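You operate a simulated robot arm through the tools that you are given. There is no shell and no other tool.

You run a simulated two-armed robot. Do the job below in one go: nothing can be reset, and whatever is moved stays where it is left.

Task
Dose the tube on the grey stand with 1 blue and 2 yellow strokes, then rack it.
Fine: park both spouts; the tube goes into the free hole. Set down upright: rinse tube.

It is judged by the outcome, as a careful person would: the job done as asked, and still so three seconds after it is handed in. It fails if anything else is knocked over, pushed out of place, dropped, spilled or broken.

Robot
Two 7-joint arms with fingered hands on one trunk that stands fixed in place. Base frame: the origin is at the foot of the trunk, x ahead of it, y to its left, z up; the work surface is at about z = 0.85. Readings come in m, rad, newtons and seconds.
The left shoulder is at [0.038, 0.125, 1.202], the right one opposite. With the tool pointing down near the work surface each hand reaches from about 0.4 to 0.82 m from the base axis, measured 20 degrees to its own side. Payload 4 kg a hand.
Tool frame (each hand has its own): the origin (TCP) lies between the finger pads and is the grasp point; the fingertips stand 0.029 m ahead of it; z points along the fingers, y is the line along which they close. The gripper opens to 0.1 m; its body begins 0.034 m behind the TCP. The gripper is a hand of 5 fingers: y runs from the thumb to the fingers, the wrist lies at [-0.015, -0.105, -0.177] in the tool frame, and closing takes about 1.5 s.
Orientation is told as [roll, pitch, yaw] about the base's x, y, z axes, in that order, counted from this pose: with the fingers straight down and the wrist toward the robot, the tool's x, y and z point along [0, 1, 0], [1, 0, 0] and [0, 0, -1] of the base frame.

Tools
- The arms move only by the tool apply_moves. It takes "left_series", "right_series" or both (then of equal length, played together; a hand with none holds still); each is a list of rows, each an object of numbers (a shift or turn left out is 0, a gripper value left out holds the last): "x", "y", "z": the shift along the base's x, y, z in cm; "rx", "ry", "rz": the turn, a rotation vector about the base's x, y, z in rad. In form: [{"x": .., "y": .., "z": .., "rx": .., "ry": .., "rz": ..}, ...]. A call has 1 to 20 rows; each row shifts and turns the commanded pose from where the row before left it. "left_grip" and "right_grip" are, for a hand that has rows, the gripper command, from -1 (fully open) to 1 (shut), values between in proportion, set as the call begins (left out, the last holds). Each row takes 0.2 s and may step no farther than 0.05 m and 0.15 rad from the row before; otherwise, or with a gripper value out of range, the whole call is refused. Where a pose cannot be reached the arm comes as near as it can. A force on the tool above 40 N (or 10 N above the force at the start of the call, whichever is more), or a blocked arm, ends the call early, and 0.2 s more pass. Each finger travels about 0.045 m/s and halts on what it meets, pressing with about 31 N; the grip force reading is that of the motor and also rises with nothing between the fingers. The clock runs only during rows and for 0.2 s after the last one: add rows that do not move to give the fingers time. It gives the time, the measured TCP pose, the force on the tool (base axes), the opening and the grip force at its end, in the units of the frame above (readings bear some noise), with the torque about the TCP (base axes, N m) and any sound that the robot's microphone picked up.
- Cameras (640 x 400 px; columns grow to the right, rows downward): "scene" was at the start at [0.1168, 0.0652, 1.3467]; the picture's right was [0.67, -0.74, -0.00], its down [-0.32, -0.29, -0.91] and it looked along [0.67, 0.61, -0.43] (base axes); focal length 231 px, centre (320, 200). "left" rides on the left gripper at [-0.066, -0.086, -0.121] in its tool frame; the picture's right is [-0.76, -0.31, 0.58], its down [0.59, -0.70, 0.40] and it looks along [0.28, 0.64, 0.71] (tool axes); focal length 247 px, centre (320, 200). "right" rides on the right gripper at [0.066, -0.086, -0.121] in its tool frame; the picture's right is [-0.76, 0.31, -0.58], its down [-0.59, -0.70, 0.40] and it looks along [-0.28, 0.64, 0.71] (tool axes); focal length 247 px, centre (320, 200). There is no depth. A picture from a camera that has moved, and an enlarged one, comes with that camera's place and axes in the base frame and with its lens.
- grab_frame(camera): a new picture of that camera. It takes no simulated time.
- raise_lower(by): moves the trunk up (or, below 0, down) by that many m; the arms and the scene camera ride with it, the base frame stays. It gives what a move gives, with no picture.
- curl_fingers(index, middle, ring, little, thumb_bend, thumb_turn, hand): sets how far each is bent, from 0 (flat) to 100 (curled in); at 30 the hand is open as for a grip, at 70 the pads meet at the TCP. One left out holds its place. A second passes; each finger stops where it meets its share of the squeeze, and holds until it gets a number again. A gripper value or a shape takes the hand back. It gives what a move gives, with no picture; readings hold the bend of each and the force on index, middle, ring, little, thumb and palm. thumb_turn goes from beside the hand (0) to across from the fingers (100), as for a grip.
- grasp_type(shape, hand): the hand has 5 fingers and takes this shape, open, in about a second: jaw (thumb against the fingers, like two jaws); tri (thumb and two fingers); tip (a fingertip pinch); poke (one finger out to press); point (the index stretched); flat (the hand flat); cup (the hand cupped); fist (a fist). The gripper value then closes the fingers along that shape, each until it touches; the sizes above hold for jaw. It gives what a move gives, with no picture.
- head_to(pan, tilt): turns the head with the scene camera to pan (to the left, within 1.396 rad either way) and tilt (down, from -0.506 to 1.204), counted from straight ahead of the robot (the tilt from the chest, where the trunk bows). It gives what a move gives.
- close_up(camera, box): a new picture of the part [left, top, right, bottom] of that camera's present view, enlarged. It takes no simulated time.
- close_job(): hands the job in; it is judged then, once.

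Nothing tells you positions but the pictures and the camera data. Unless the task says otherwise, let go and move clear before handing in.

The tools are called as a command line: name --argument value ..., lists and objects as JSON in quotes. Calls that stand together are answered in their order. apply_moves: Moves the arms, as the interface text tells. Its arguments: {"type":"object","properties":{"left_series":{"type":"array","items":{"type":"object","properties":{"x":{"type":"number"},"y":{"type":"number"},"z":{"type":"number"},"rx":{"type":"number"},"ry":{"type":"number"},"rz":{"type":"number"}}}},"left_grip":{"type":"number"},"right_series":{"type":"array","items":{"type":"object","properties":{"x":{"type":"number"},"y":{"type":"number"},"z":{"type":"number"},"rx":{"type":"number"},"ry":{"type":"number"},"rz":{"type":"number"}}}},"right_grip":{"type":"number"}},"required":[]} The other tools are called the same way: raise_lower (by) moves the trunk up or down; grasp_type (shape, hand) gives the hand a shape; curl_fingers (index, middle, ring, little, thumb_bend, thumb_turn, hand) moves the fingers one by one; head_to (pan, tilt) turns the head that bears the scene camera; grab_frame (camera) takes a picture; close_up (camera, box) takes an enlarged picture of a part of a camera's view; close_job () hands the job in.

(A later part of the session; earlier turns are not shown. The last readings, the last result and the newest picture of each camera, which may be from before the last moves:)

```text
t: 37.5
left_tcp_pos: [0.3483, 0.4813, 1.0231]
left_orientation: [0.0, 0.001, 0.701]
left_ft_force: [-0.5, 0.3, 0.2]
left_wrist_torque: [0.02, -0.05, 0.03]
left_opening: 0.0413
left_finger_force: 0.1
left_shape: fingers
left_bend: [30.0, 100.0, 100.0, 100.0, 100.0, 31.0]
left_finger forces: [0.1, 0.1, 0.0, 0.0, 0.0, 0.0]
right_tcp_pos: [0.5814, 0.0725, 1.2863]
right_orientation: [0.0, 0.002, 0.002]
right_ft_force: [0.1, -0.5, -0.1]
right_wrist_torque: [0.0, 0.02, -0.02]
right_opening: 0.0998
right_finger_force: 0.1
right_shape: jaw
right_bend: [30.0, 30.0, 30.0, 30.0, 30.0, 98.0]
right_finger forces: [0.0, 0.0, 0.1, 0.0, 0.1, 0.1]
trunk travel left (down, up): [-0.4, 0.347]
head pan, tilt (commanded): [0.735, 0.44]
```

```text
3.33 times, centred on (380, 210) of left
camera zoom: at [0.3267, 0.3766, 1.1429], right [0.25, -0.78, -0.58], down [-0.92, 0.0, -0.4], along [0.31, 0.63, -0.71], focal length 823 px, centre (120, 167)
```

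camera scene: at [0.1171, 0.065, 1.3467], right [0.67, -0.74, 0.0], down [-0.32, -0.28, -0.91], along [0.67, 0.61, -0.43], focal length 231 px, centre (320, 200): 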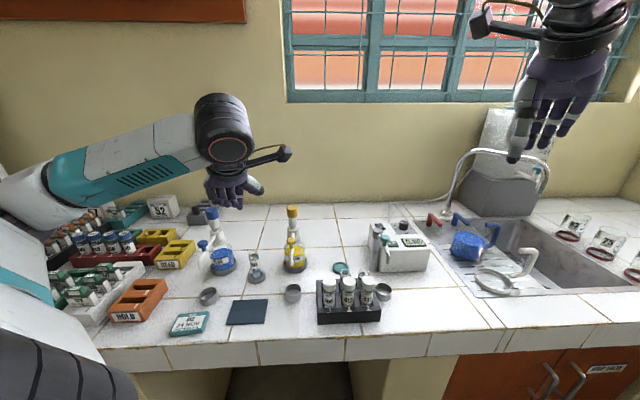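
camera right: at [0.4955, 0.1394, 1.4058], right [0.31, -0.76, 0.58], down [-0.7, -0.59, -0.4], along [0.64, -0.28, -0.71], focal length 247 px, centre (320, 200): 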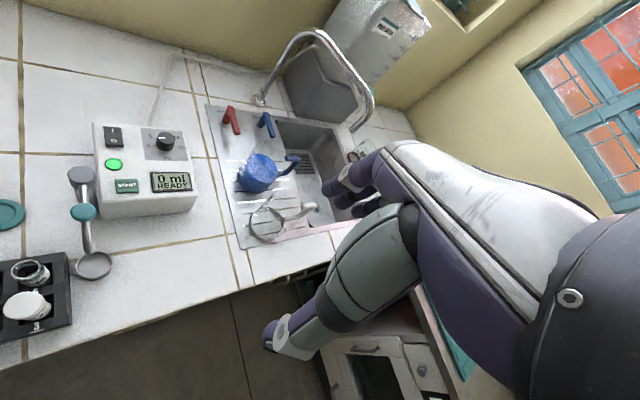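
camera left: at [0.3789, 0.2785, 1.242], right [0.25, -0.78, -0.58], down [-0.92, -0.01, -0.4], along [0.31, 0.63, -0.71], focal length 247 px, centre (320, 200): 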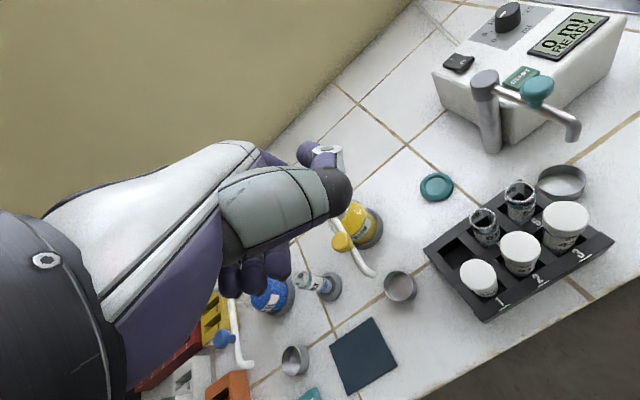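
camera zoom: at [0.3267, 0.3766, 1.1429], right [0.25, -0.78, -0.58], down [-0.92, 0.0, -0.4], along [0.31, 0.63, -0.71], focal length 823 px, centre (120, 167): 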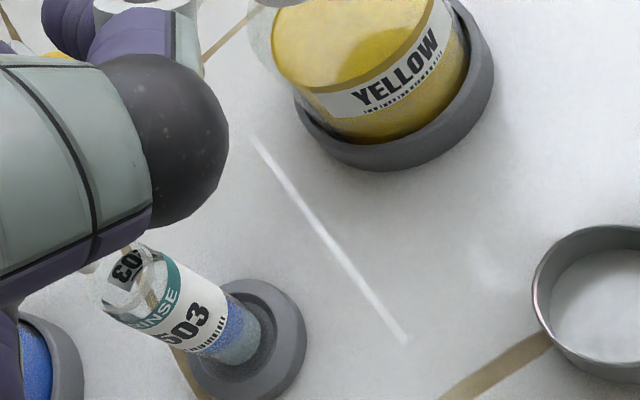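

The yellow tip now sits at the same spot over the tube mouth that the blue one did. I'll back off, rise, change to poke, and go above the yellow cap.

apply_moves --left_series '[{"x": -0.4, "y": -0.9}, {"x": -0.4, "y": -0.9}, {"z": 3.3}, {"z": 3.3}, {"z": 3.3}, {}]'

grasp_type --hand "left" --shape "poke"

apply_moves --left_series '[{"x": 3.4, "y": 0.65}, {"x": 3.4, "y": 0.65}, {"x": 3.4, "y": 0.65}, {"x": 3.4, "y": 0.65}, {}]'

close_up --camera "scene" --box '[230, 150, 350, 290]'

grab_frame --camera "left"

```text
t: 38.9
left_tcp_pos: [0.3404, 0.4635, 1.1231]
left_orientation: [0.0, -0.001, 0.701]
left_ft_force: [0.7, -0.4, -0.8]
left_wrist_torque: [-0.01, 0.01, -0.01]
left_opening: 0.0412
left_finger_force: 0.0
left_shape: fingers
left_bend: [30.0, 100.0, 100.0, 100.0, 100.0, 31.0]
left_finger forces: [0.1, 0.0, 0.0, 0.0, 0.0, 0.0]
right_tcp_pos: [0.5809, 0.0731, 1.2848]
right_orientation: [0.0, 0.003, 0.0]
right_ft_force: [0.1, -0.2, 0.9]
right_wrist_torque: [0.04, 0.02, 0.0]
right_opening: 0.0999
right_finger_force: 0.2
right_shape: jaw
right_bend: [30.0, 30.0, 30.0, 30.0, 30.0, 98.0]
right_finger forces: [0.0, 0.0, 0.0, 0.0, 0.1, 0.0]
trunk travel left (down, up): [-0.4, 0.347]
head pan, tilt (commanded): [0.735, 0.44]
```

```text
t: 39.8
left_tcp_pos: [0.3406, 0.4643, 1.1221]
left_orientation: [-0.001, 0.002, 0.7]
left_ft_force: [-0.4, -0.1, -0.2]
left_wrist_torque: [0.01, 0.0, 0.0]
left_opening: 0.0003
left_finger_force: 0.1
left_shape: poke
left_bend: [71.0, 70.0, 99.0, 99.0, 100.0, 86.0]
left_finger forces: [0.0, 0.0, 0.0, 0.0, 0.1, 0.0]
right_tcp_pos: [0.5822, 0.0742, 1.2859]
right_orientation: [0.0, 0.002, 0.0]
right_ft_force: [0.1, 0.0, -1.2]
right_wrist_torque: [0.0, 0.02, -0.03]
right_opening: 0.0998
right_finger_force: 0.1
right_shape: jaw
right_bend: [30.0, 30.0, 30.0, 30.0, 30.0, 98.0]
right_finger forces: [0.1, 0.0, 0.0, 0.0, 0.0, 0.0]
trunk travel left (down, up): [-0.4, 0.347]
head pan, tilt (commanded): [0.735, 0.44]
```

```text
t: 41.0
left_tcp_pos: [0.4772, 0.49, 1.1221]
left_orientation: [-0.001, -0.001, 0.701]
left_ft_force: [-0.2, -0.7, -0.5]
left_wrist_torque: [-0.02, 0.01, 0.0]
left_opening: 0.0002
left_finger_force: 0.1
left_shape: poke
left_bend: [72.0, 70.0, 99.0, 99.0, 100.0, 86.0]
left_finger forces: [0.0, 0.1, 0.1, 0.0, 0.0, 0.0]
right_tcp_pos: [0.5812, 0.072, 1.2858]
right_orientation: [-0.001, 0.001, 0.0]
right_ft_force: [0.5, 0.1, 0.4]
right_wrist_torque: [-0.01, 0.0, 0.01]
right_opening: 0.0997
right_finger_force: 0.1
right_shape: jaw
right_bend: [30.0, 30.0, 30.0, 30.0, 30.0, 98.0]
right_finger forces: [0.0, 0.0, 0.1, 0.0, 0.1, 0.0]
trunk travel left (down, up): [-0.4, 0.347]
head pan, tilt (commanded): [0.735, 0.44]
```

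```text
2.86 times, centred on (290, 220) of scene
camera zoom: at [0.1165, 0.0653, 1.3467], right [0.67, -0.74, 0.0], down [-0.32, -0.29, -0.91], along [0.67, 0.61, -0.43], focal length 659 px, centre (406, 143)
```

zoom: 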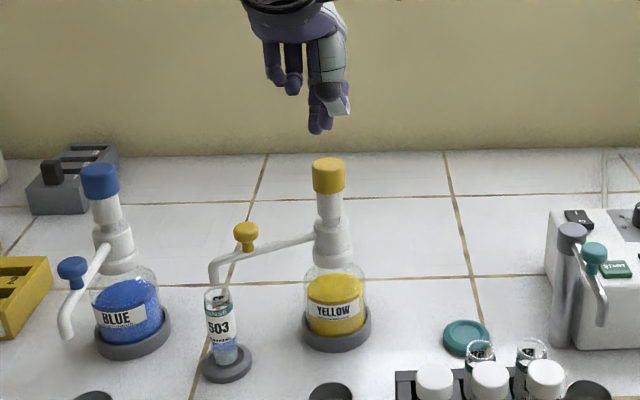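

```text
taken
camera left: at [0.4556, 0.3849, 1.2427], right [0.25, -0.78, -0.58], down [-0.92, 0.0, -0.4], along [0.31, 0.63, -0.71], focal length 247 px, centre (320, 200)
```

left: 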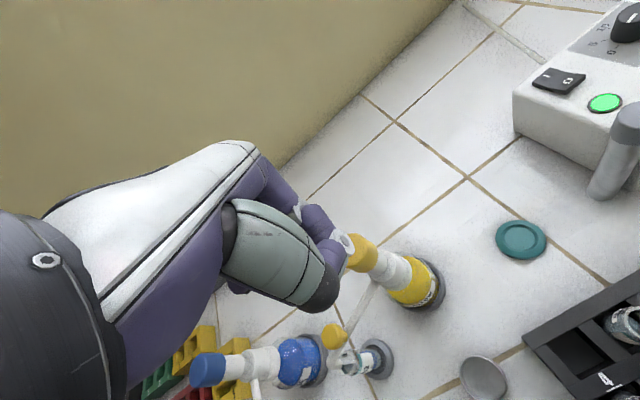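

The thumb didn't quite tuck in fully this time. I'll open to tri and go back to poke, here above the cap, to get the same clean pressing shape as before.

grasp_type --hand "left" --shape "tri"

grasp_type --hand "left" --shape "poke"

close_up --camera "scene" --box '[230, 150, 350, 290]'

```text
t: 41.9
left_tcp_pos: [0.4773, 0.4907, 1.1236]
left_orientation: [0.0, -0.002, 0.702]
left_ft_force: [0.3, -0.2, 0.4]
left_wrist_torque: [0.01, -0.01, 0.0]
left_opening: 0.1001
left_finger_force: 0.0
left_shape: tri
left_bend: [30.0, 30.0, 99.0, 99.0, 30.0, 98.0]
left_finger forces: [0.0, 0.0, 0.1, 0.0, 0.0, 0.0]
right_tcp_pos: [0.5817, 0.0733, 1.2849]
right_orientation: [-0.001, 0.003, 0.0]
right_ft_force: [0.3, -0.5, 0.5]
right_wrist_torque: [0.0, 0.0, 0.06]
right_opening: 0.0998
right_finger_force: 0.1
right_shape: jaw
right_bend: [30.0, 30.0, 30.0, 30.0, 30.0, 98.0]
right_finger forces: [0.1, 0.0, 0.1, 0.0, 0.0, 0.0]
trunk travel left (down, up): [-0.4, 0.347]
head pan, tilt (commanded): [0.735, 0.44]
```

```text
t: 42.8
left_tcp_pos: [0.4771, 0.4903, 1.1226]
left_orientation: [0.001, 0.001, 0.703]
left_ft_force: [0.9, 0.8, -0.1]
left_wrist_torque: [-0.01, 0.01, -0.01]
left_opening: 0.0
left_finger_force: 0.0
left_shape: poke
left_bend: [70.0, 70.0, 99.0, 99.0, 100.0, 100.0]
left_finger forces: [0.0, 0.0, 0.0, 0.0, 0.1, 0.1]
right_tcp_pos: [0.5826, 0.0732, 1.2861]
right_orientation: [0.0, 0.002, 0.0]
right_ft_force: [0.8, -0.3, -0.7]
right_wrist_torque: [-0.02, -0.02, -0.02]
right_opening: 0.0996
right_finger_force: 0.1
right_shape: jaw
right_bend: [30.0, 30.0, 30.0, 30.0, 30.0, 98.0]
right_finger forces: [0.0, 0.0, 0.1, 0.0, 0.0, 0.0]
trunk travel left (down, up): [-0.4, 0.347]
head pan, tilt (commanded): [0.735, 0.44]
```

```text
2.86 times, centred on (290, 220) of scene
camera zoom: at [0.117, 0.0653, 1.3467], right [0.67, -0.74, 0.0], down [-0.32, -0.29, -0.91], along [0.67, 0.61, -0.43], focal length 659 px, centre (406, 143)
```

zoom: 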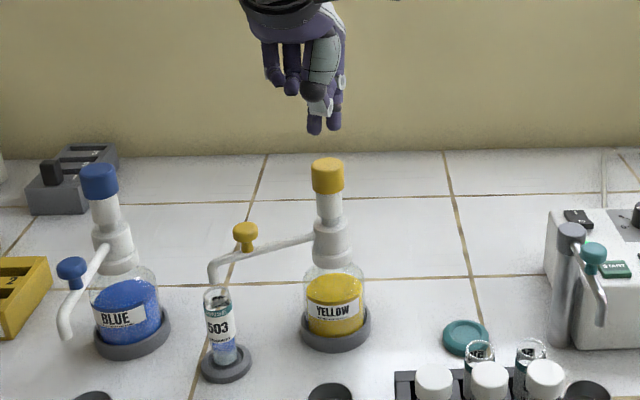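

apply_moves --left_series '[{"x": 0.5, "y": 0.0, "z": -1.75}, {"x": 0.1, "z": -1.75}, {"z": -0.3}, {"z": -0.3}, {"z": -0.3}, {"z": -0.3}, {"z": -0.3}, {"z": -0.3}, {"z": -0.3}, {"z": -0.2}, {"z": -0.2}]'

close_up --camera "scene" --box '[230, 150, 350, 290]'

```text
t: 45.2
left_tcp_pos: [0.484, 0.4889, 1.0677]
left_orientation: [-0.004, -0.011, 0.702]
left_ft_force: [2.5, 4.5, 30.2]
left_wrist_torque: [0.45, 0.16, -0.06]
left_opening: 0.0
left_finger_force: 0.0
left_shape: poke
left_bend: [70.0, 70.0, 99.0, 99.0, 100.0, 100.0]
left_finger forces: [0.0, 30.1, 0.1, 0.0, 0.0, 0.1]
right_tcp_pos: [0.5796, 0.0729, 1.2863]
right_orientation: [0.001, -0.001, -0.001]
right_ft_force: [-0.2, -1.2, -0.2]
right_wrist_torque: [-0.01, 0.04, 0.0]
right_opening: 0.1
right_finger_force: 0.0
right_shape: jaw
right_bend: [30.0, 30.0, 30.0, 30.0, 30.0, 98.0]
right_finger forces: [0.0, 0.0, 0.0, 0.0, 0.1, 0.0]
trunk travel left (down, up): [-0.4, 0.347]
head pan, tilt (commanded): [0.735, 0.44]
heard: click
```

```text
2.86 times, centred on (290, 220) of scene
camera zoom: at [0.115, 0.0635, 1.3473], right [0.67, -0.74, 0.0], down [-0.31, -0.28, -0.91], along [0.67, 0.61, -0.42], focal length 659 px, centre (406, 143)
```

zoom: 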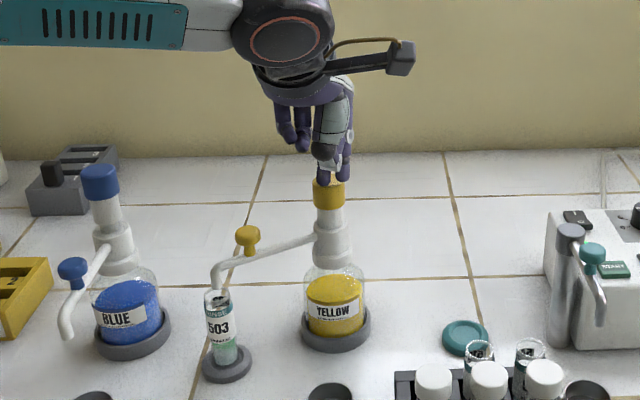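

A click: the first yellow stroke is complete and the tube has turned greenish. I'll lift off fully so the plunger returns, and check it.

apply_moves --left_series '[{"z": 0.6}, {"z": 0.6}, {"z": 0.8}, {"z": 1.0}, {"z": 1.0}, {"z": 1.0}, {}, {}]'

close_up --camera "scene" --box '[230, 150, 350, 290]'

close_up --camera "scene" --box '[235, 230, 275, 290]'

```text
t: 47.0
left_tcp_pos: [0.4838, 0.4888, 1.1115]
left_orientation: [-0.001, 0.0, 0.702]
left_ft_force: [-1.2, 0.0, 0.0]
left_wrist_torque: [-0.01, 0.03, 0.01]
left_opening: 0.0
left_finger_force: 0.1
left_shape: poke
left_bend: [70.0, 70.0, 99.0, 99.0, 100.0, 100.0]
left_finger forces: [0.0, 0.0, 0.0, 0.1, 0.0, 0.1]
right_tcp_pos: [0.5811, 0.0739, 1.2861]
right_orientation: [0.0, 0.001, 0.001]
right_ft_force: [0.4, -0.2, 0.7]
right_wrist_torque: [-0.03, 0.04, 0.01]
right_opening: 0.0997
right_finger_force: 0.0
right_shape: jaw
right_bend: [30.0, 30.0, 30.0, 30.0, 30.0, 98.0]
right_finger forces: [0.0, 0.0, 0.1, 0.0, 0.0, 0.0]
trunk travel left (down, up): [-0.4, 0.347]
head pan, tilt (commanded): [0.735, 0.44]
```

```text
2.86 times, centred on (290, 220) of scene
camera zoom: at [0.1169, 0.0652, 1.3467], right [0.67, -0.74, 0.0], down [-0.32, -0.29, -0.91], along [0.67, 0.61, -0.43], focal length 659 px, centre (406, 143)
```

zoom: 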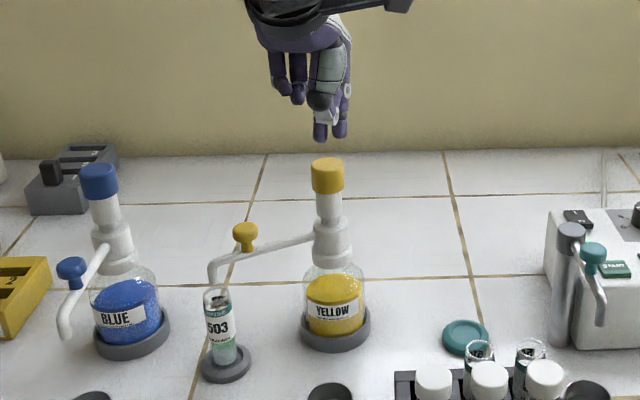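

```text
6.67 times, centred on (255, 260) of scene
camera zoom: at [0.1169, 0.0652, 1.3467], right [0.67, -0.74, 0.0], down [-0.32, -0.29, -0.91], along [0.67, 0.61, -0.43], focal length 1537 px, centre (753, -200)
```

zoom: 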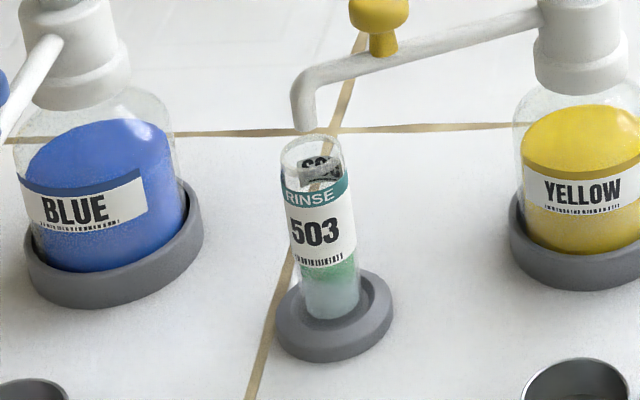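

The plunger is back up and the spout hasn't moved off the tube. Now the second yellow stroke, pressed the same way.

apply_moves --left_series '[{"z": -1.25}, {"z": -1.25}, {"z": -0.3}, {"z": -0.3}, {"z": -0.3}, {"z": -0.3}, {"z": -0.3}, {"z": -0.3}, {"z": -0.3}, {"z": -0.2}, {"z": -0.2}]'

apply_moves --left_series '[{"z": 0.6}, {"z": 0.6}, {"z": 0.8}, {"z": 1.0}, {"z": 1.0}, {"z": 1.0}, {"z": 1.0}, {}, {}]'

close_up --camera "scene" --box '[230, 150, 350, 290]'

close_up --camera "scene" --box '[235, 230, 275, 290]'

```text
t: 49.4
left_tcp_pos: [0.4837, 0.4883, 1.0666]
left_orientation: [-0.004, -0.012, 0.699]
left_ft_force: [4.9, 5.6, 31.9]
left_wrist_torque: [0.5, 0.11, -0.11]
left_opening: 0.0
left_finger_force: 0.0
left_shape: poke
left_bend: [70.0, 70.0, 99.0, 99.0, 100.0, 100.0]
left_finger forces: [0.1, 31.6, 0.0, 0.0, 0.0, 0.1]
right_tcp_pos: [0.5795, 0.0711, 1.2875]
right_orientation: [0.001, -0.001, 0.0]
right_ft_force: [-0.1, 1.3, -1.0]
right_wrist_torque: [0.0, 0.0, -0.02]
right_opening: 0.0998
right_finger_force: 0.0
right_shape: jaw
right_bend: [30.0, 30.0, 30.0, 30.0, 30.0, 98.0]
right_finger forces: [0.1, 0.0, 0.0, 0.0, 0.0, 0.0]
trunk travel left (down, up): [-0.4, 0.347]
head pan, tilt (commanded): [0.735, 0.44]
heard: click
```

```text
t: 51.4
left_tcp_pos: [0.4832, 0.4887, 1.1221]
left_orientation: [0.0, 0.0, 0.701]
left_ft_force: [0.3, -1.1, 0.2]
left_wrist_torque: [0.03, 0.02, -0.04]
left_opening: 0.0001
left_finger_force: 0.1
left_shape: poke
left_bend: [70.0, 70.0, 99.0, 99.0, 100.0, 100.0]
left_finger forces: [0.0, 0.0, 0.0, 0.0, 0.0, 0.1]
right_tcp_pos: [0.5817, 0.0735, 1.2853]
right_orientation: [0.002, 0.0, 0.001]
right_ft_force: [0.3, -0.1, 1.2]
right_wrist_torque: [-0.02, 0.0, 0.0]
right_opening: 0.0999
right_finger_force: 0.0
right_shape: jaw
right_bend: [30.0, 30.0, 30.0, 30.0, 30.0, 98.0]
right_finger forces: [0.0, 0.1, 0.0, 0.0, 0.0, 0.0]
trunk travel left (down, up): [-0.4, 0.347]
head pan, tilt (commanded): [0.735, 0.44]
```

```text
2.86 times, centred on (290, 220) of scene
camera zoom: at [0.1169, 0.0652, 1.3467], right [0.67, -0.74, 0.0], down [-0.32, -0.29, -0.91], along [0.67, 0.61, -0.43], focal length 659 px, centre (406, 143)
```

zoom: 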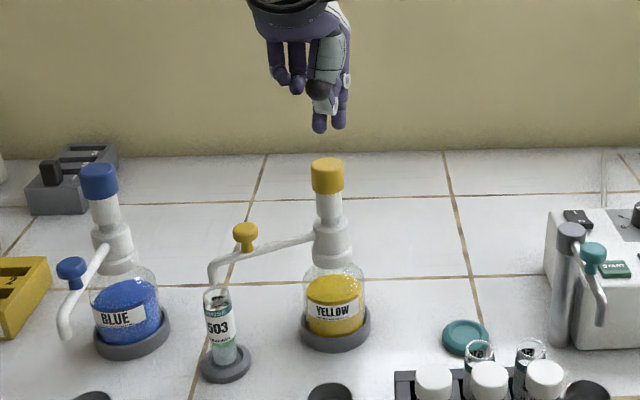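

```text
6.67 times, centred on (255, 260) of scene
camera zoom: at [0.1169, 0.0652, 1.3467], right [0.67, -0.74, 0.0], down [-0.32, -0.29, -0.91], along [0.67, 0.61, -0.43], focal length 1537 px, centre (753, -200)
```

zoom: 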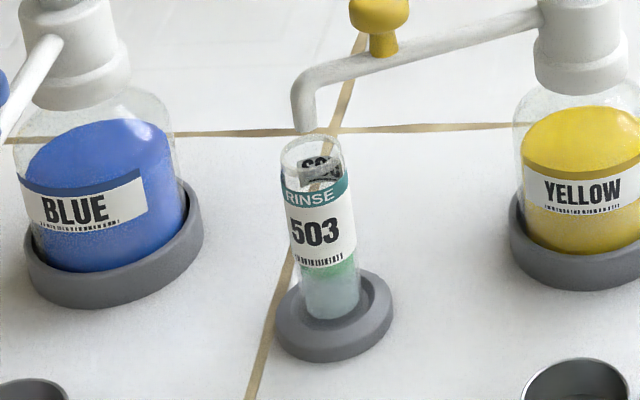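

That was the second click, so the dosing is finished: 1 blue and 2 yellow. Now I'll go to the far side of the yellow knob to draw that spout back over its cup.

apply_moves --left_series '[{"x": -3.76, "y": 1.64}, {"x": -3.76, "y": 1.64}, {"x": -3.76, "y": 1.64}, {}]'

curl_fingers --hand "left" --index 30 --middle 100 --ring 100 --little 100 --thumb_bend 100 --thumb_turn 30

close_up --camera "scene" --box '[210, 130, 330, 290]'

grab_frame --camera "left"

```text
t: 52.4
left_tcp_pos: [0.3697, 0.5393, 1.1244]
left_orientation: [0.0, 0.001, 0.702]
left_ft_force: [-0.2, -0.7, 0.3]
left_wrist_torque: [0.03, 0.01, 0.01]
left_opening: 0.0
left_finger_force: 0.1
left_shape: poke
left_bend: [70.0, 70.0, 99.0, 99.0, 100.0, 100.0]
left_finger forces: [0.1, 0.1, 0.0, 0.1, 0.0, 0.0]
right_tcp_pos: [0.5822, 0.073, 1.2854]
right_orientation: [0.001, 0.002, -0.002]
right_ft_force: [-0.2, -0.2, -1.2]
right_wrist_torque: [0.02, -0.03, -0.03]
right_opening: 0.0994
right_finger_force: 0.2
right_shape: jaw
right_bend: [30.0, 30.0, 30.0, 30.0, 30.0, 98.0]
right_finger forces: [0.0, 0.0, 0.0, 0.0, 0.0, 0.0]
trunk travel left (down, up): [-0.4, 0.347]
head pan, tilt (commanded): [0.735, 0.44]
```

```text
t: 53.4
left_tcp_pos: [0.3688, 0.5398, 1.1235]
left_orientation: [0.001, -0.001, 0.703]
left_ft_force: [0.3, -0.1, -0.5]
left_wrist_torque: [0.01, 0.01, -0.03]
left_opening: 0.041
left_finger_force: 0.0
left_shape: fingers
left_bend: [30.0, 100.0, 99.0, 100.0, 100.0, 31.0]
left_finger forces: [0.0, 0.0, 0.1, 0.1, 0.0, 0.0]
right_tcp_pos: [0.5812, 0.0741, 1.2851]
right_orientation: [0.001, 0.002, 0.001]
right_ft_force: [0.6, 0.1, 0.6]
right_wrist_torque: [-0.02, -0.03, 0.01]
right_opening: 0.0998
right_finger_force: 0.1
right_shape: jaw
right_bend: [30.0, 30.0, 30.0, 30.0, 30.0, 98.0]
right_finger forces: [0.0, 0.0, 0.0, 0.0, 0.1, 0.0]
trunk travel left (down, up): [-0.4, 0.347]
head pan, tilt (commanded): [0.735, 0.44]
```

```text
2.50 times, centred on (270, 210) of scene
camera zoom: at [0.1169, 0.0654, 1.3467], right [0.67, -0.74, 0.0], down [-0.32, -0.29, -0.91], along [0.67, 0.61, -0.43], focal length 576 px, centre (445, 175)
```

zoom: 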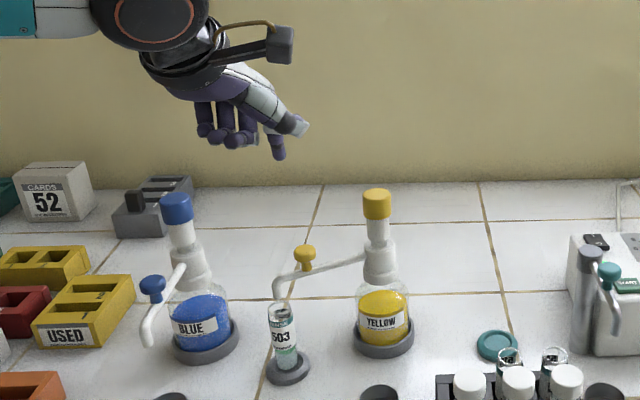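

```text
taken
camera left: at [0.3474, 0.4345, 1.2433], right [0.25, -0.78, -0.58], down [-0.92, 0.0, -0.4], along [0.31, 0.63, -0.71], focal length 247 px, centre (320, 200)
```

left: 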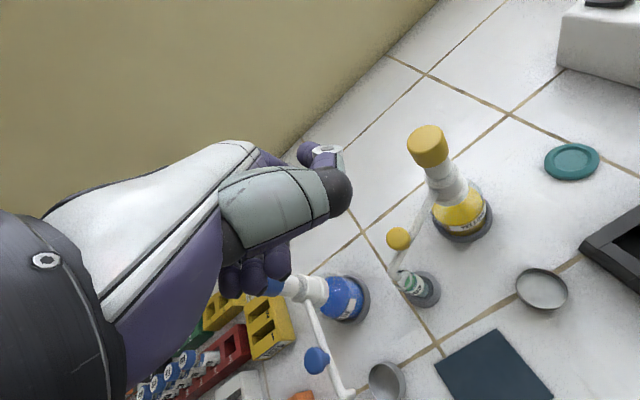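

apply_moves --left_series '[{"z": -3.3}, {"z": -3.4}, {"z": -3.4}, {}]'

close_up --camera "scene" --box '[220, 190, 320, 290]'

close_up --camera "left" --box '[280, 130, 480, 330]'

```text
t: 54.4
left_tcp_pos: [0.3686, 0.5388, 1.0223]
left_orientation: [0.001, 0.0, 0.7]
left_ft_force: [0.5, -0.1, -0.1]
left_wrist_torque: [-0.02, 0.03, 0.02]
left_opening: 0.0412
left_finger_force: 0.0
left_shape: fingers
left_bend: [30.0, 100.0, 100.0, 100.0, 100.0, 31.0]
left_finger forces: [0.0, 0.0, 0.1, 0.0, 0.0, 0.1]
right_tcp_pos: [0.5815, 0.0723, 1.2857]
right_orientation: [0.0, 0.002, -0.003]
right_ft_force: [0.4, -1.2, 0.7]
right_wrist_torque: [-0.01, -0.02, 0.03]
right_opening: 0.0999
right_finger_force: 0.0
right_shape: jaw
right_bend: [30.0, 30.0, 30.0, 30.0, 30.0, 98.0]
right_finger forces: [0.0, 0.1, 0.0, 0.0, 0.0, 0.1]
trunk travel left (down, up): [-0.4, 0.347]
head pan, tilt (commanded): [0.735, 0.44]
```

```text
4.00 times, centred on (270, 240) of scene
camera zoom: at [0.1161, 0.0648, 1.3467], right [0.67, -0.74, 0.0], down [-0.32, -0.28, -0.91], along [0.67, 0.61, -0.43], focal length 922 px, centre (520, 40)
```

zoom: 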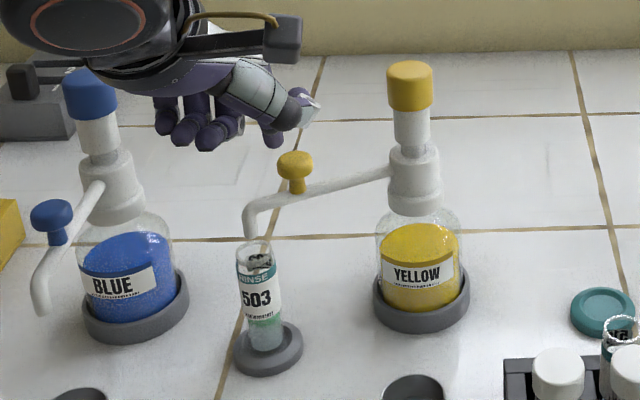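

```text
2.00 times, centred on (380, 230) of left
camera zoom: at [0.3477, 0.4327, 1.1415], right [0.25, -0.78, -0.58], down [-0.92, 0.0, -0.4], along [0.31, 0.63, -0.71], focal length 494 px, centre (200, 140)
```

zoom: 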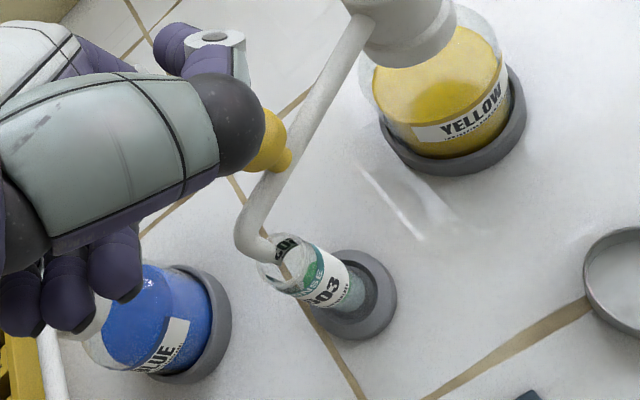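

apply_moves --left_series '[{"x": -0.2, "y": -0.77}, {"x": -0.19, "y": -0.77}, {"x": -0.41, "y": -0.66}, {"x": -0.41, "y": -0.66}, {"x": -0.29, "y": -0.72}, {"x": -0.29, "y": -0.72}, {"x": -0.16, "y": -0.76}, {"x": -0.16, "y": -0.76}, {}]'

close_up --camera "scene" --box '[220, 190, 320, 290]'

close_up --camera "left" --box '[280, 130, 480, 330]'

```text
t: 56.4
left_tcp_pos: [0.3484, 0.4812, 1.0204]
left_orientation: [0.001, 0.0, 0.704]
left_ft_force: [-0.5, -0.6, -0.1]
left_wrist_torque: [-0.02, -0.02, -0.01]
left_opening: 0.041
left_finger_force: 0.0
left_shape: fingers
left_bend: [30.0, 100.0, 100.0, 100.0, 100.0, 31.0]
left_finger forces: [0.1, 0.1, 0.1, 0.0, 0.0, 0.0]
right_tcp_pos: [0.5817, 0.0743, 1.2854]
right_orientation: [-0.001, 0.003, 0.001]
right_ft_force: [-0.3, -0.4, -0.3]
right_wrist_torque: [0.01, 0.01, 0.02]
right_opening: 0.0997
right_finger_force: 0.0
right_shape: jaw
right_bend: [30.0, 30.0, 30.0, 30.0, 30.0, 98.0]
right_finger forces: [0.0, 0.1, 0.1, 0.0, 0.0, 0.0]
trunk travel left (down, up): [-0.4, 0.347]
head pan, tilt (commanded): [0.735, 0.44]
```

```text
4.00 times, centred on (270, 240) of scene
camera zoom: at [0.1169, 0.0653, 1.3467], right [0.67, -0.74, 0.0], down [-0.32, -0.29, -0.91], along [0.67, 0.61, -0.43], focal length 922 px, centre (520, 40)
```

zoom: 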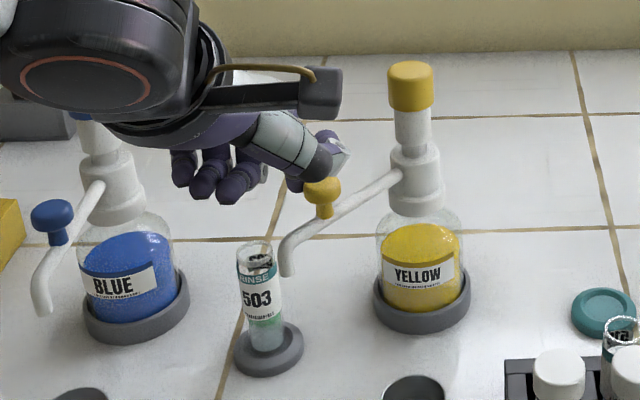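

```text
2.00 times, centred on (380, 230) of left
camera zoom: at [0.3268, 0.3755, 1.1407], right [0.25, -0.78, -0.58], down [-0.92, 0.0, -0.4], along [0.31, 0.63, -0.71], focal length 494 px, centre (200, 140)
```

zoom: 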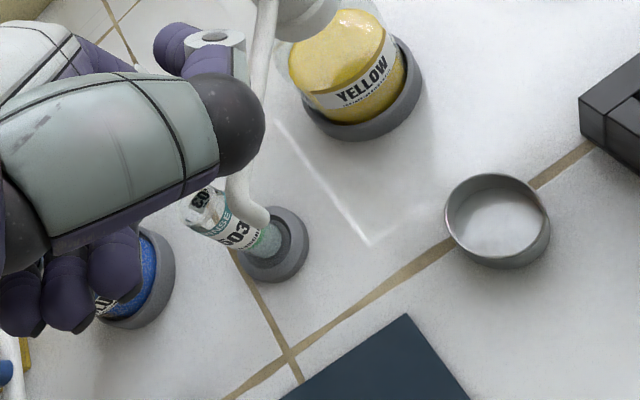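

apply_moves --left_series '[{"x": -0.03, "y": -0.77}, {"x": -0.03, "y": -0.78}, {"x": 0.11, "y": -0.77}, {"x": 0.11, "y": -0.76}, {"x": 0.24, "y": -0.74}, {"x": 0.24, "y": -0.74}, {"x": 0.36, "y": -0.68}, {"x": 0.37, "y": -0.69}, {}]'

close_up --camera "scene" --box '[230, 190, 350, 310]'

close_up --camera "left" --box '[280, 130, 480, 330]'

```text
t: 58.4
left_tcp_pos: [0.3632, 0.4214, 1.0208]
left_orientation: [0.0, 0.0, 0.702]
left_ft_force: [-0.4, 0.0, -0.1]
left_wrist_torque: [-0.02, -0.01, -0.01]
left_opening: 0.0411
left_finger_force: 0.1
left_shape: fingers
left_bend: [30.0, 100.0, 100.0, 100.0, 100.0, 31.0]
left_finger forces: [0.0, 0.1, 0.1, 0.1, 0.0, 0.0]
right_tcp_pos: [0.5813, 0.0736, 1.2853]
right_orientation: [0.0, -0.001, 0.0]
right_ft_force: [-0.1, 0.1, 0.6]
right_wrist_torque: [-0.02, 0.01, 0.02]
right_opening: 0.0997
right_finger_force: 0.0
right_shape: jaw
right_bend: [30.0, 30.0, 30.0, 30.0, 30.0, 98.0]
right_finger forces: [0.0, 0.0, 0.0, 0.0, 0.0, 0.0]
trunk travel left (down, up): [-0.4, 0.347]
head pan, tilt (commanded): [0.735, 0.44]
```

```text
3.33 times, centred on (290, 250) of scene
camera zoom: at [0.1167, 0.0652, 1.3467], right [0.67, -0.74, 0.0], down [-0.32, -0.29, -0.91], along [0.67, 0.61, -0.43], focal length 769 px, centre (420, 33)
```

zoom: 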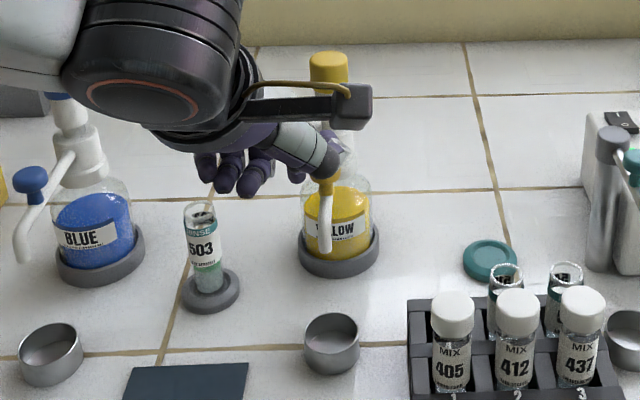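

```text
2.00 times, centred on (380, 230) of left
camera zoom: at [0.3406, 0.3157, 1.1407], right [0.25, -0.78, -0.58], down [-0.92, 0.0, -0.4], along [0.31, 0.63, -0.71], focal length 494 px, centre (200, 140)
```

zoom: 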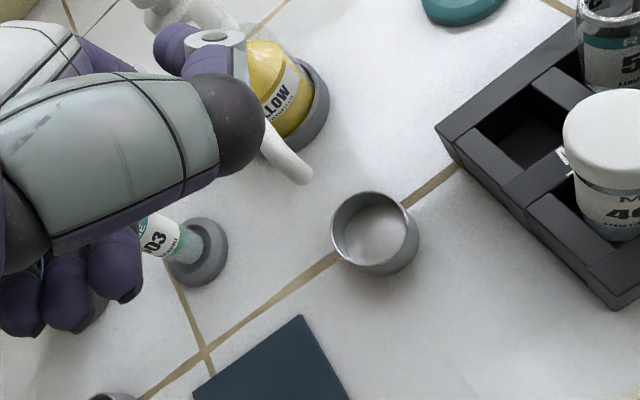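

Both spouts are parked exactly as they were at the start. I'll back off and rise, then try the fingertip-pinch shape for the tube, turning the hand to yaw 0 so the pinch will fit diagonally at the rack's corner hole.

apply_moves --left_series '[{"x": -0.7, "y": 0.7}, {"x": -0.7, "y": 0.7}, {"z": 3.3}, {"z": 3.3}, {"z": 3.4}, {"rz": -0.14}, {"rz": -0.14}, {"rz": -0.14}, {"rz": -0.14}, {"rz": -0.14}, {}]'

grasp_type --hand "left" --shape "tip"

grab_frame --camera "scene"

close_up --camera "scene" --box '[190, 90, 350, 250]'

grab_frame --camera "left"

```text
t: 60.8
left_tcp_pos: [0.3488, 0.4352, 1.1219]
left_orientation: [-0.001, -0.002, 0.0]
left_ft_force: [0.3, 0.3, -0.5]
left_wrist_torque: [-0.02, -0.02, 0.01]
left_opening: 0.0409
left_finger_force: 0.1
left_shape: fingers
left_bend: [30.0, 100.0, 100.0, 100.0, 100.0, 31.0]
left_finger forces: [0.0, 0.1, 0.0, 0.0, 0.1, 0.0]
right_tcp_pos: [0.5806, 0.0726, 1.2853]
right_orientation: [0.001, 0.001, 0.001]
right_ft_force: [-0.4, 0.0, 0.1]
right_wrist_torque: [-0.03, 0.0, 0.0]
right_opening: 0.1
right_finger_force: 0.0
right_shape: jaw
right_bend: [30.0, 30.0, 30.0, 30.0, 30.0, 98.0]
right_finger forces: [0.0, 0.0, 0.0, 0.1, 0.1, 0.0]
trunk travel left (down, up): [-0.4, 0.347]
head pan, tilt (commanded): [0.735, 0.44]
```

```text
t: 61.7
left_tcp_pos: [0.3494, 0.4359, 1.1219]
left_orientation: [0.001, 0.0, 0.001]
left_ft_force: [0.4, 0.3, 0.6]
left_wrist_torque: [-0.03, 0.04, 0.0]
left_opening: 0.0999
left_finger_force: 0.1
left_shape: tip
left_bend: [30.0, 98.0, 99.0, 99.0, 30.0, 97.0]
left_finger forces: [0.0, 0.0, 0.0, 0.1, 0.0, 0.1]
right_tcp_pos: [0.5812, 0.0741, 1.2847]
right_orientation: [-0.001, 0.002, 0.0]
right_ft_force: [-0.8, -0.6, -0.2]
right_wrist_torque: [-0.02, -0.01, -0.03]
right_opening: 0.0999
right_finger_force: 0.0
right_shape: jaw
right_bend: [30.0, 30.0, 30.0, 30.0, 30.0, 98.0]
right_finger forces: [0.0, 0.0, 0.0, 0.0, 0.1, 0.1]
trunk travel left (down, up): [-0.4, 0.347]
head pan, tilt (commanded): [0.735, 0.44]
```

```text
taken
camera scene: at [0.1168, 0.0652, 1.3467], right [0.67, -0.74, 0.0], down [-0.32, -0.29, -0.91], along [0.67, 0.61, -0.43], focal length 231 px, centre (320, 200)
```

scene: 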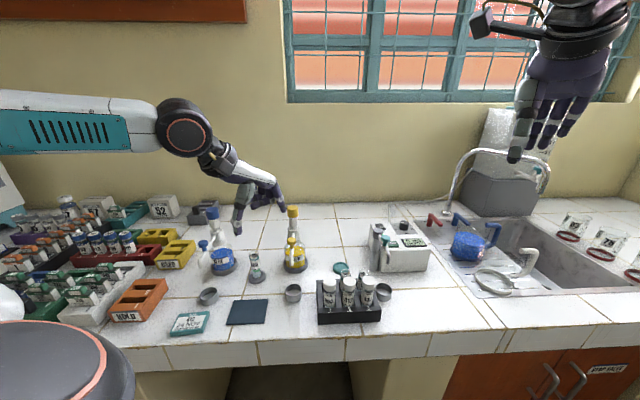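

```text
2.50 times, centred on (270, 170) of scene
camera zoom: at [0.1168, 0.0652, 1.3467], right [0.67, -0.74, 0.0], down [-0.32, -0.29, -0.91], along [0.67, 0.61, -0.43], focal length 576 px, centre (445, 275)
```

zoom: 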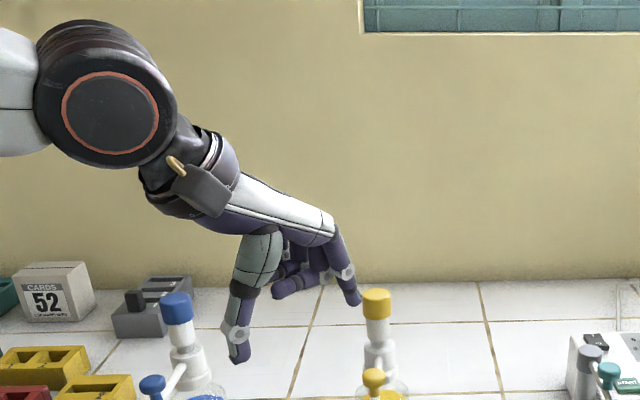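

```text
taken
camera left: at [0.2643, 0.3697, 1.2411], right [-0.31, -0.76, -0.58], down [-0.7, 0.59, -0.4], along [0.64, 0.28, -0.71], focal length 247 px, centre (320, 200)
```

left: 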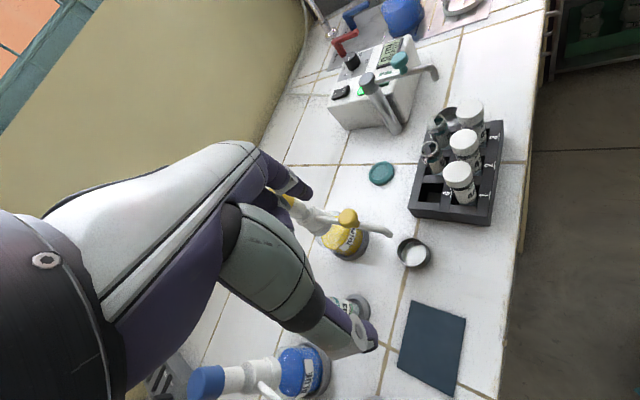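

The tip shape gives a slim pinch of thumb and index, with the others curled away. I'll move above the tube with yaw 0 and check the alignment before going down.

apply_moves --left_series '[{"x": 0.65, "y": 2.75, "z": -1.0}, {"x": 0.65, "y": 2.75, "z": -1.5}, {"x": 0.65, "y": 2.75, "z": -1.7}, {"x": 0.65, "y": 2.75, "z": -2.0}, {}]'

close_up --camera "scene" --box '[190, 180, 310, 300]'

grab_frame --camera "left"

```text
t: 62.9
left_tcp_pos: [0.3738, 0.5446, 1.0584]
left_orientation: [-0.001, 0.0, 0.001]
left_ft_force: [0.2, 0.5, 0.3]
left_wrist_torque: [-0.02, 0.01, -0.01]
left_opening: 0.0998
left_finger_force: 0.0
left_shape: tip
left_bend: [30.0, 98.0, 99.0, 99.0, 30.0, 98.0]
left_finger forces: [0.1, 0.1, 0.0, 0.0, 0.0, 0.0]
right_tcp_pos: [0.5812, 0.0728, 1.2854]
right_orientation: [0.0, -0.001, 0.0]
right_ft_force: [0.0, 1.2, 0.6]
right_wrist_torque: [0.01, 0.01, -0.02]
right_opening: 0.1
right_finger_force: 0.0
right_shape: jaw
right_bend: [30.0, 30.0, 30.0, 30.0, 30.0, 98.0]
right_finger forces: [0.0, 0.1, 0.1, 0.1, 0.1, 0.0]
trunk travel left (down, up): [-0.4, 0.347]
head pan, tilt (commanded): [0.735, 0.44]
```

```text
3.33 times, centred on (250, 240) of scene
camera zoom: at [0.1166, 0.0649, 1.3467], right [0.67, -0.74, 0.0], down [-0.32, -0.28, -0.91], along [0.67, 0.61, -0.43], focal length 769 px, centre (553, 67)
```

zoom: 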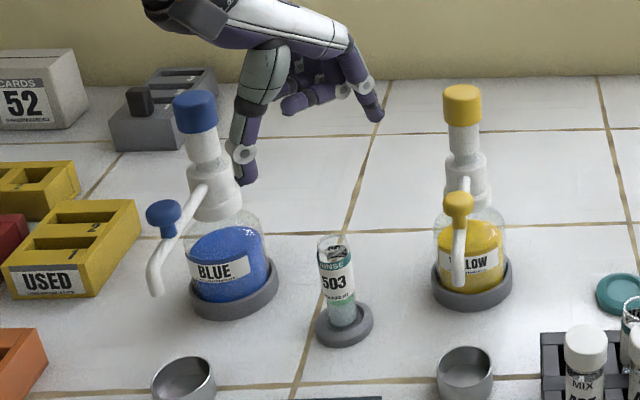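

```text
taken
camera left: at [0.2903, 0.4792, 1.1787], right [-0.31, -0.76, -0.58], down [-0.7, 0.59, -0.4], along [0.64, 0.28, -0.71], focal length 247 px, centre (320, 200)
```

left: 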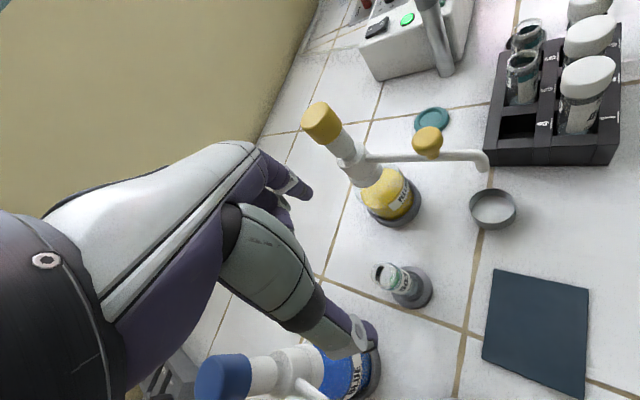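

close_up --camera "left" --box '[300, 220, 460, 340]'

close_up --camera "scene" --box '[225, 180, 285, 290]'

```text
3.33 times, centred on (380, 280) of left
camera zoom: at [0.2903, 0.4792, 1.1787], right [-0.31, -0.76, -0.58], down [-0.7, 0.59, -0.4], along [0.64, 0.28, -0.71], focal length 823 px, centre (120, -67)
```

zoom: 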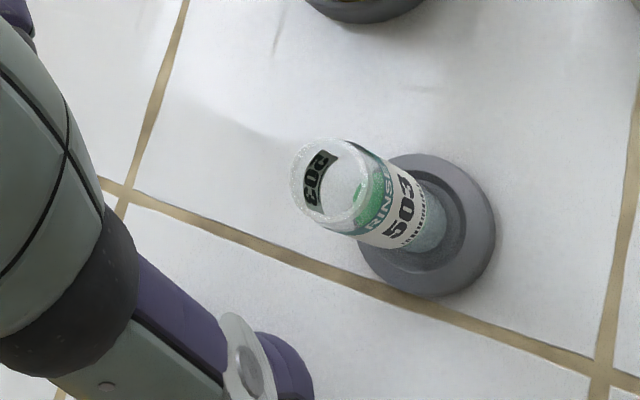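

```text
3.64 times, centred on (255, 235) of scene
camera zoom: at [0.1166, 0.0649, 1.3467], right [0.67, -0.74, 0.0], down [-0.32, -0.28, -0.91], along [0.67, 0.61, -0.43], focal length 838 px, centre (556, 73)
```

zoom: 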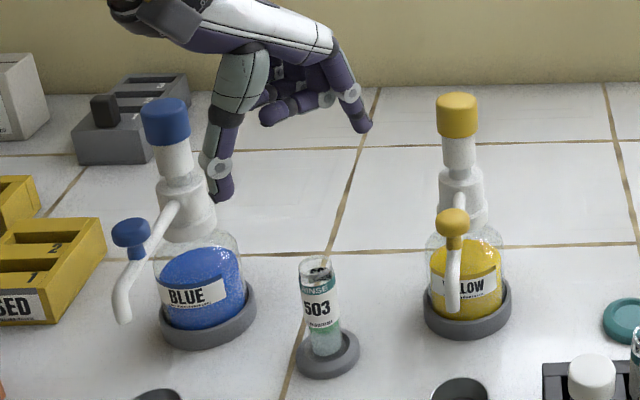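

The tube sits at about (0.3745, 0.541), which centres it between thumb and index within 1–2 mm. I'll go straight down to the upper part of the tube.

apply_moves --left_series '[{"z": -2.9}, {"z": -2.9}, {"z": -2.9}, {"z": -2.0}, {}]'

close_up --camera "scene" --box '[190, 180, 310, 300]'

close_up --camera "left" --box '[280, 150, 480, 350]'

```text
t: 64.1
left_tcp_pos: [0.3749, 0.5442, 0.9522]
left_orientation: [0.001, 0.002, 0.002]
left_ft_force: [-0.4, -0.2, 0.1]
left_wrist_torque: [0.02, -0.02, 0.01]
left_opening: 0.0998
left_finger_force: 0.0
left_shape: tip
left_bend: [30.0, 98.0, 99.0, 99.0, 30.0, 98.0]
left_finger forces: [0.1, 0.1, 0.1, 0.1, 0.0, 0.0]
right_tcp_pos: [0.5811, 0.0741, 1.2856]
right_orientation: [-0.001, 0.002, -0.001]
right_ft_force: [-0.3, 0.4, -1.0]
right_wrist_torque: [-0.02, 0.0, -0.01]
right_opening: 0.0999
right_finger_force: 0.0
right_shape: jaw
right_bend: [30.0, 30.0, 30.0, 30.0, 30.0, 98.0]
right_finger forces: [0.1, 0.0, 0.1, 0.0, 0.0, 0.1]
trunk travel left (down, up): [-0.4, 0.347]
head pan, tilt (commanded): [0.735, 0.44]
```

```text
3.33 times, centred on (250, 240) of scene
camera zoom: at [0.1168, 0.0652, 1.3467], right [0.67, -0.74, 0.0], down [-0.32, -0.28, -0.91], along [0.67, 0.61, -0.43], focal length 769 px, centre (553, 67)
```

zoom: 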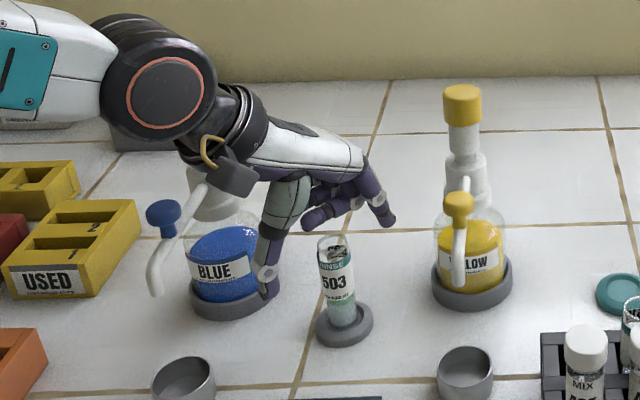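

```text
2.00 times, centred on (380, 250) of left
camera zoom: at [0.2904, 0.4796, 1.0716], right [-0.31, -0.76, -0.58], down [-0.7, 0.59, -0.4], along [0.64, 0.28, -0.71], focal length 494 px, centre (200, 100)
```

zoom: 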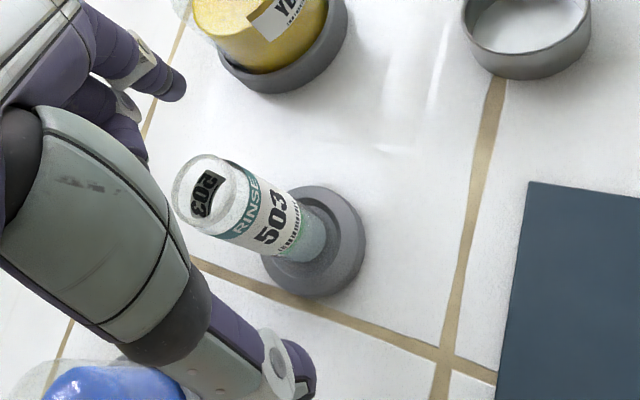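

The tube is between thumb and index, perhaps 3 mm toward the thumb. I'll shift slightly, go down the last centimetre, and close gently.

apply_moves --left_series '[{"x": -0.3, "z": -0.5}, {"z": -0.5}, {}]'

apply_moves --left_series '[{}, {}, {}, {}, {}, {}, {}, {}]' --left_grip 0.6

close_up --camera "scene" --box '[190, 180, 310, 300]'

close_up --camera "left" --box '[280, 150, 480, 350]'

```text
t: 64.9
left_tcp_pos: [0.3717, 0.5445, 0.9423]
left_orientation: [0.0, 0.0, 0.001]
left_ft_force: [0.1, -1.1, -0.1]
left_wrist_torque: [-0.02, 0.01, -0.02]
left_opening: 0.1
left_finger_force: 0.1
left_shape: tip
left_bend: [30.0, 98.0, 99.0, 99.0, 30.0, 98.0]
left_finger forces: [0.1, 0.0, 0.0, 0.0, 0.0, 0.0]
right_tcp_pos: [0.582, 0.0742, 1.2857]
right_orientation: [-0.001, 0.002, -0.001]
right_ft_force: [0.5, -0.5, 0.8]
right_wrist_torque: [-0.02, -0.01, -0.01]
right_opening: 0.0998
right_finger_force: 0.0
right_shape: jaw
right_bend: [30.0, 30.0, 30.0, 30.0, 30.0, 98.0]
right_finger forces: [0.0, 0.0, 0.0, 0.1, 0.0, 0.0]
trunk travel left (down, up): [-0.4, 0.347]
head pan, tilt (commanded): [0.735, 0.44]
```

```text
t: 66.7
left_tcp_pos: [0.3711, 0.5443, 0.9417]
left_orientation: [-0.001, -0.001, 0.002]
left_ft_force: [-0.3, 0.6, -0.5]
left_wrist_torque: [0.02, -0.02, -0.01]
left_opening: 0.0209
left_finger_force: 31.3
left_shape: tip
left_bend: [61.0, 100.0, 100.0, 100.0, 52.0, 100.0]
left_finger forces: [28.0, 0.0, 0.0, 0.1, 27.2, 0.0]
right_tcp_pos: [0.5813, 0.0738, 1.2849]
right_orientation: [-0.001, 0.002, 0.0]
right_ft_force: [-0.9, 0.0, -0.4]
right_wrist_torque: [-0.01, 0.03, 0.01]
right_opening: 0.0997
right_finger_force: 0.0
right_shape: jaw
right_bend: [30.0, 30.0, 30.0, 30.0, 30.0, 98.0]
right_finger forces: [0.0, 0.1, 0.1, 0.1, 0.0, 0.1]
trunk travel left (down, up): [-0.4, 0.347]
head pan, tilt (commanded): [0.735, 0.44]
```

```text
3.33 times, centred on (250, 240) of scene
camera zoom: at [0.1169, 0.0653, 1.3467], right [0.67, -0.74, 0.0], down [-0.32, -0.29, -0.91], along [0.67, 0.61, -0.43], focal length 769 px, centre (553, 67)
```

zoom: 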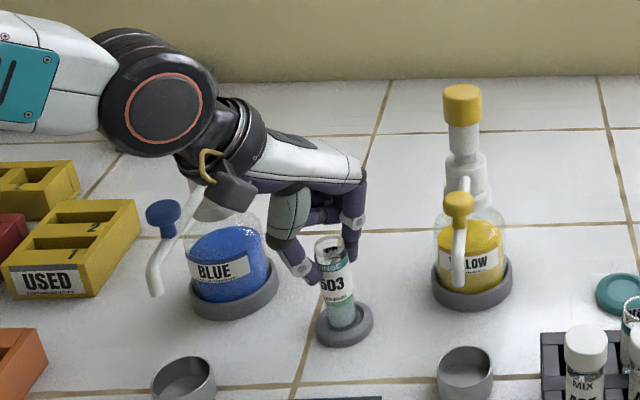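

```text
2.00 times, centred on (380, 250) of left
camera zoom: at [0.2876, 0.4795, 1.0621], right [-0.31, -0.76, -0.58], down [-0.7, 0.59, -0.4], along [0.64, 0.28, -0.71], focal length 494 px, centre (200, 100)
```

zoom: 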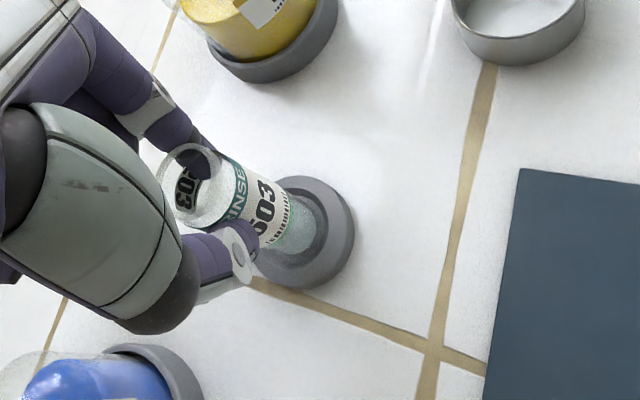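

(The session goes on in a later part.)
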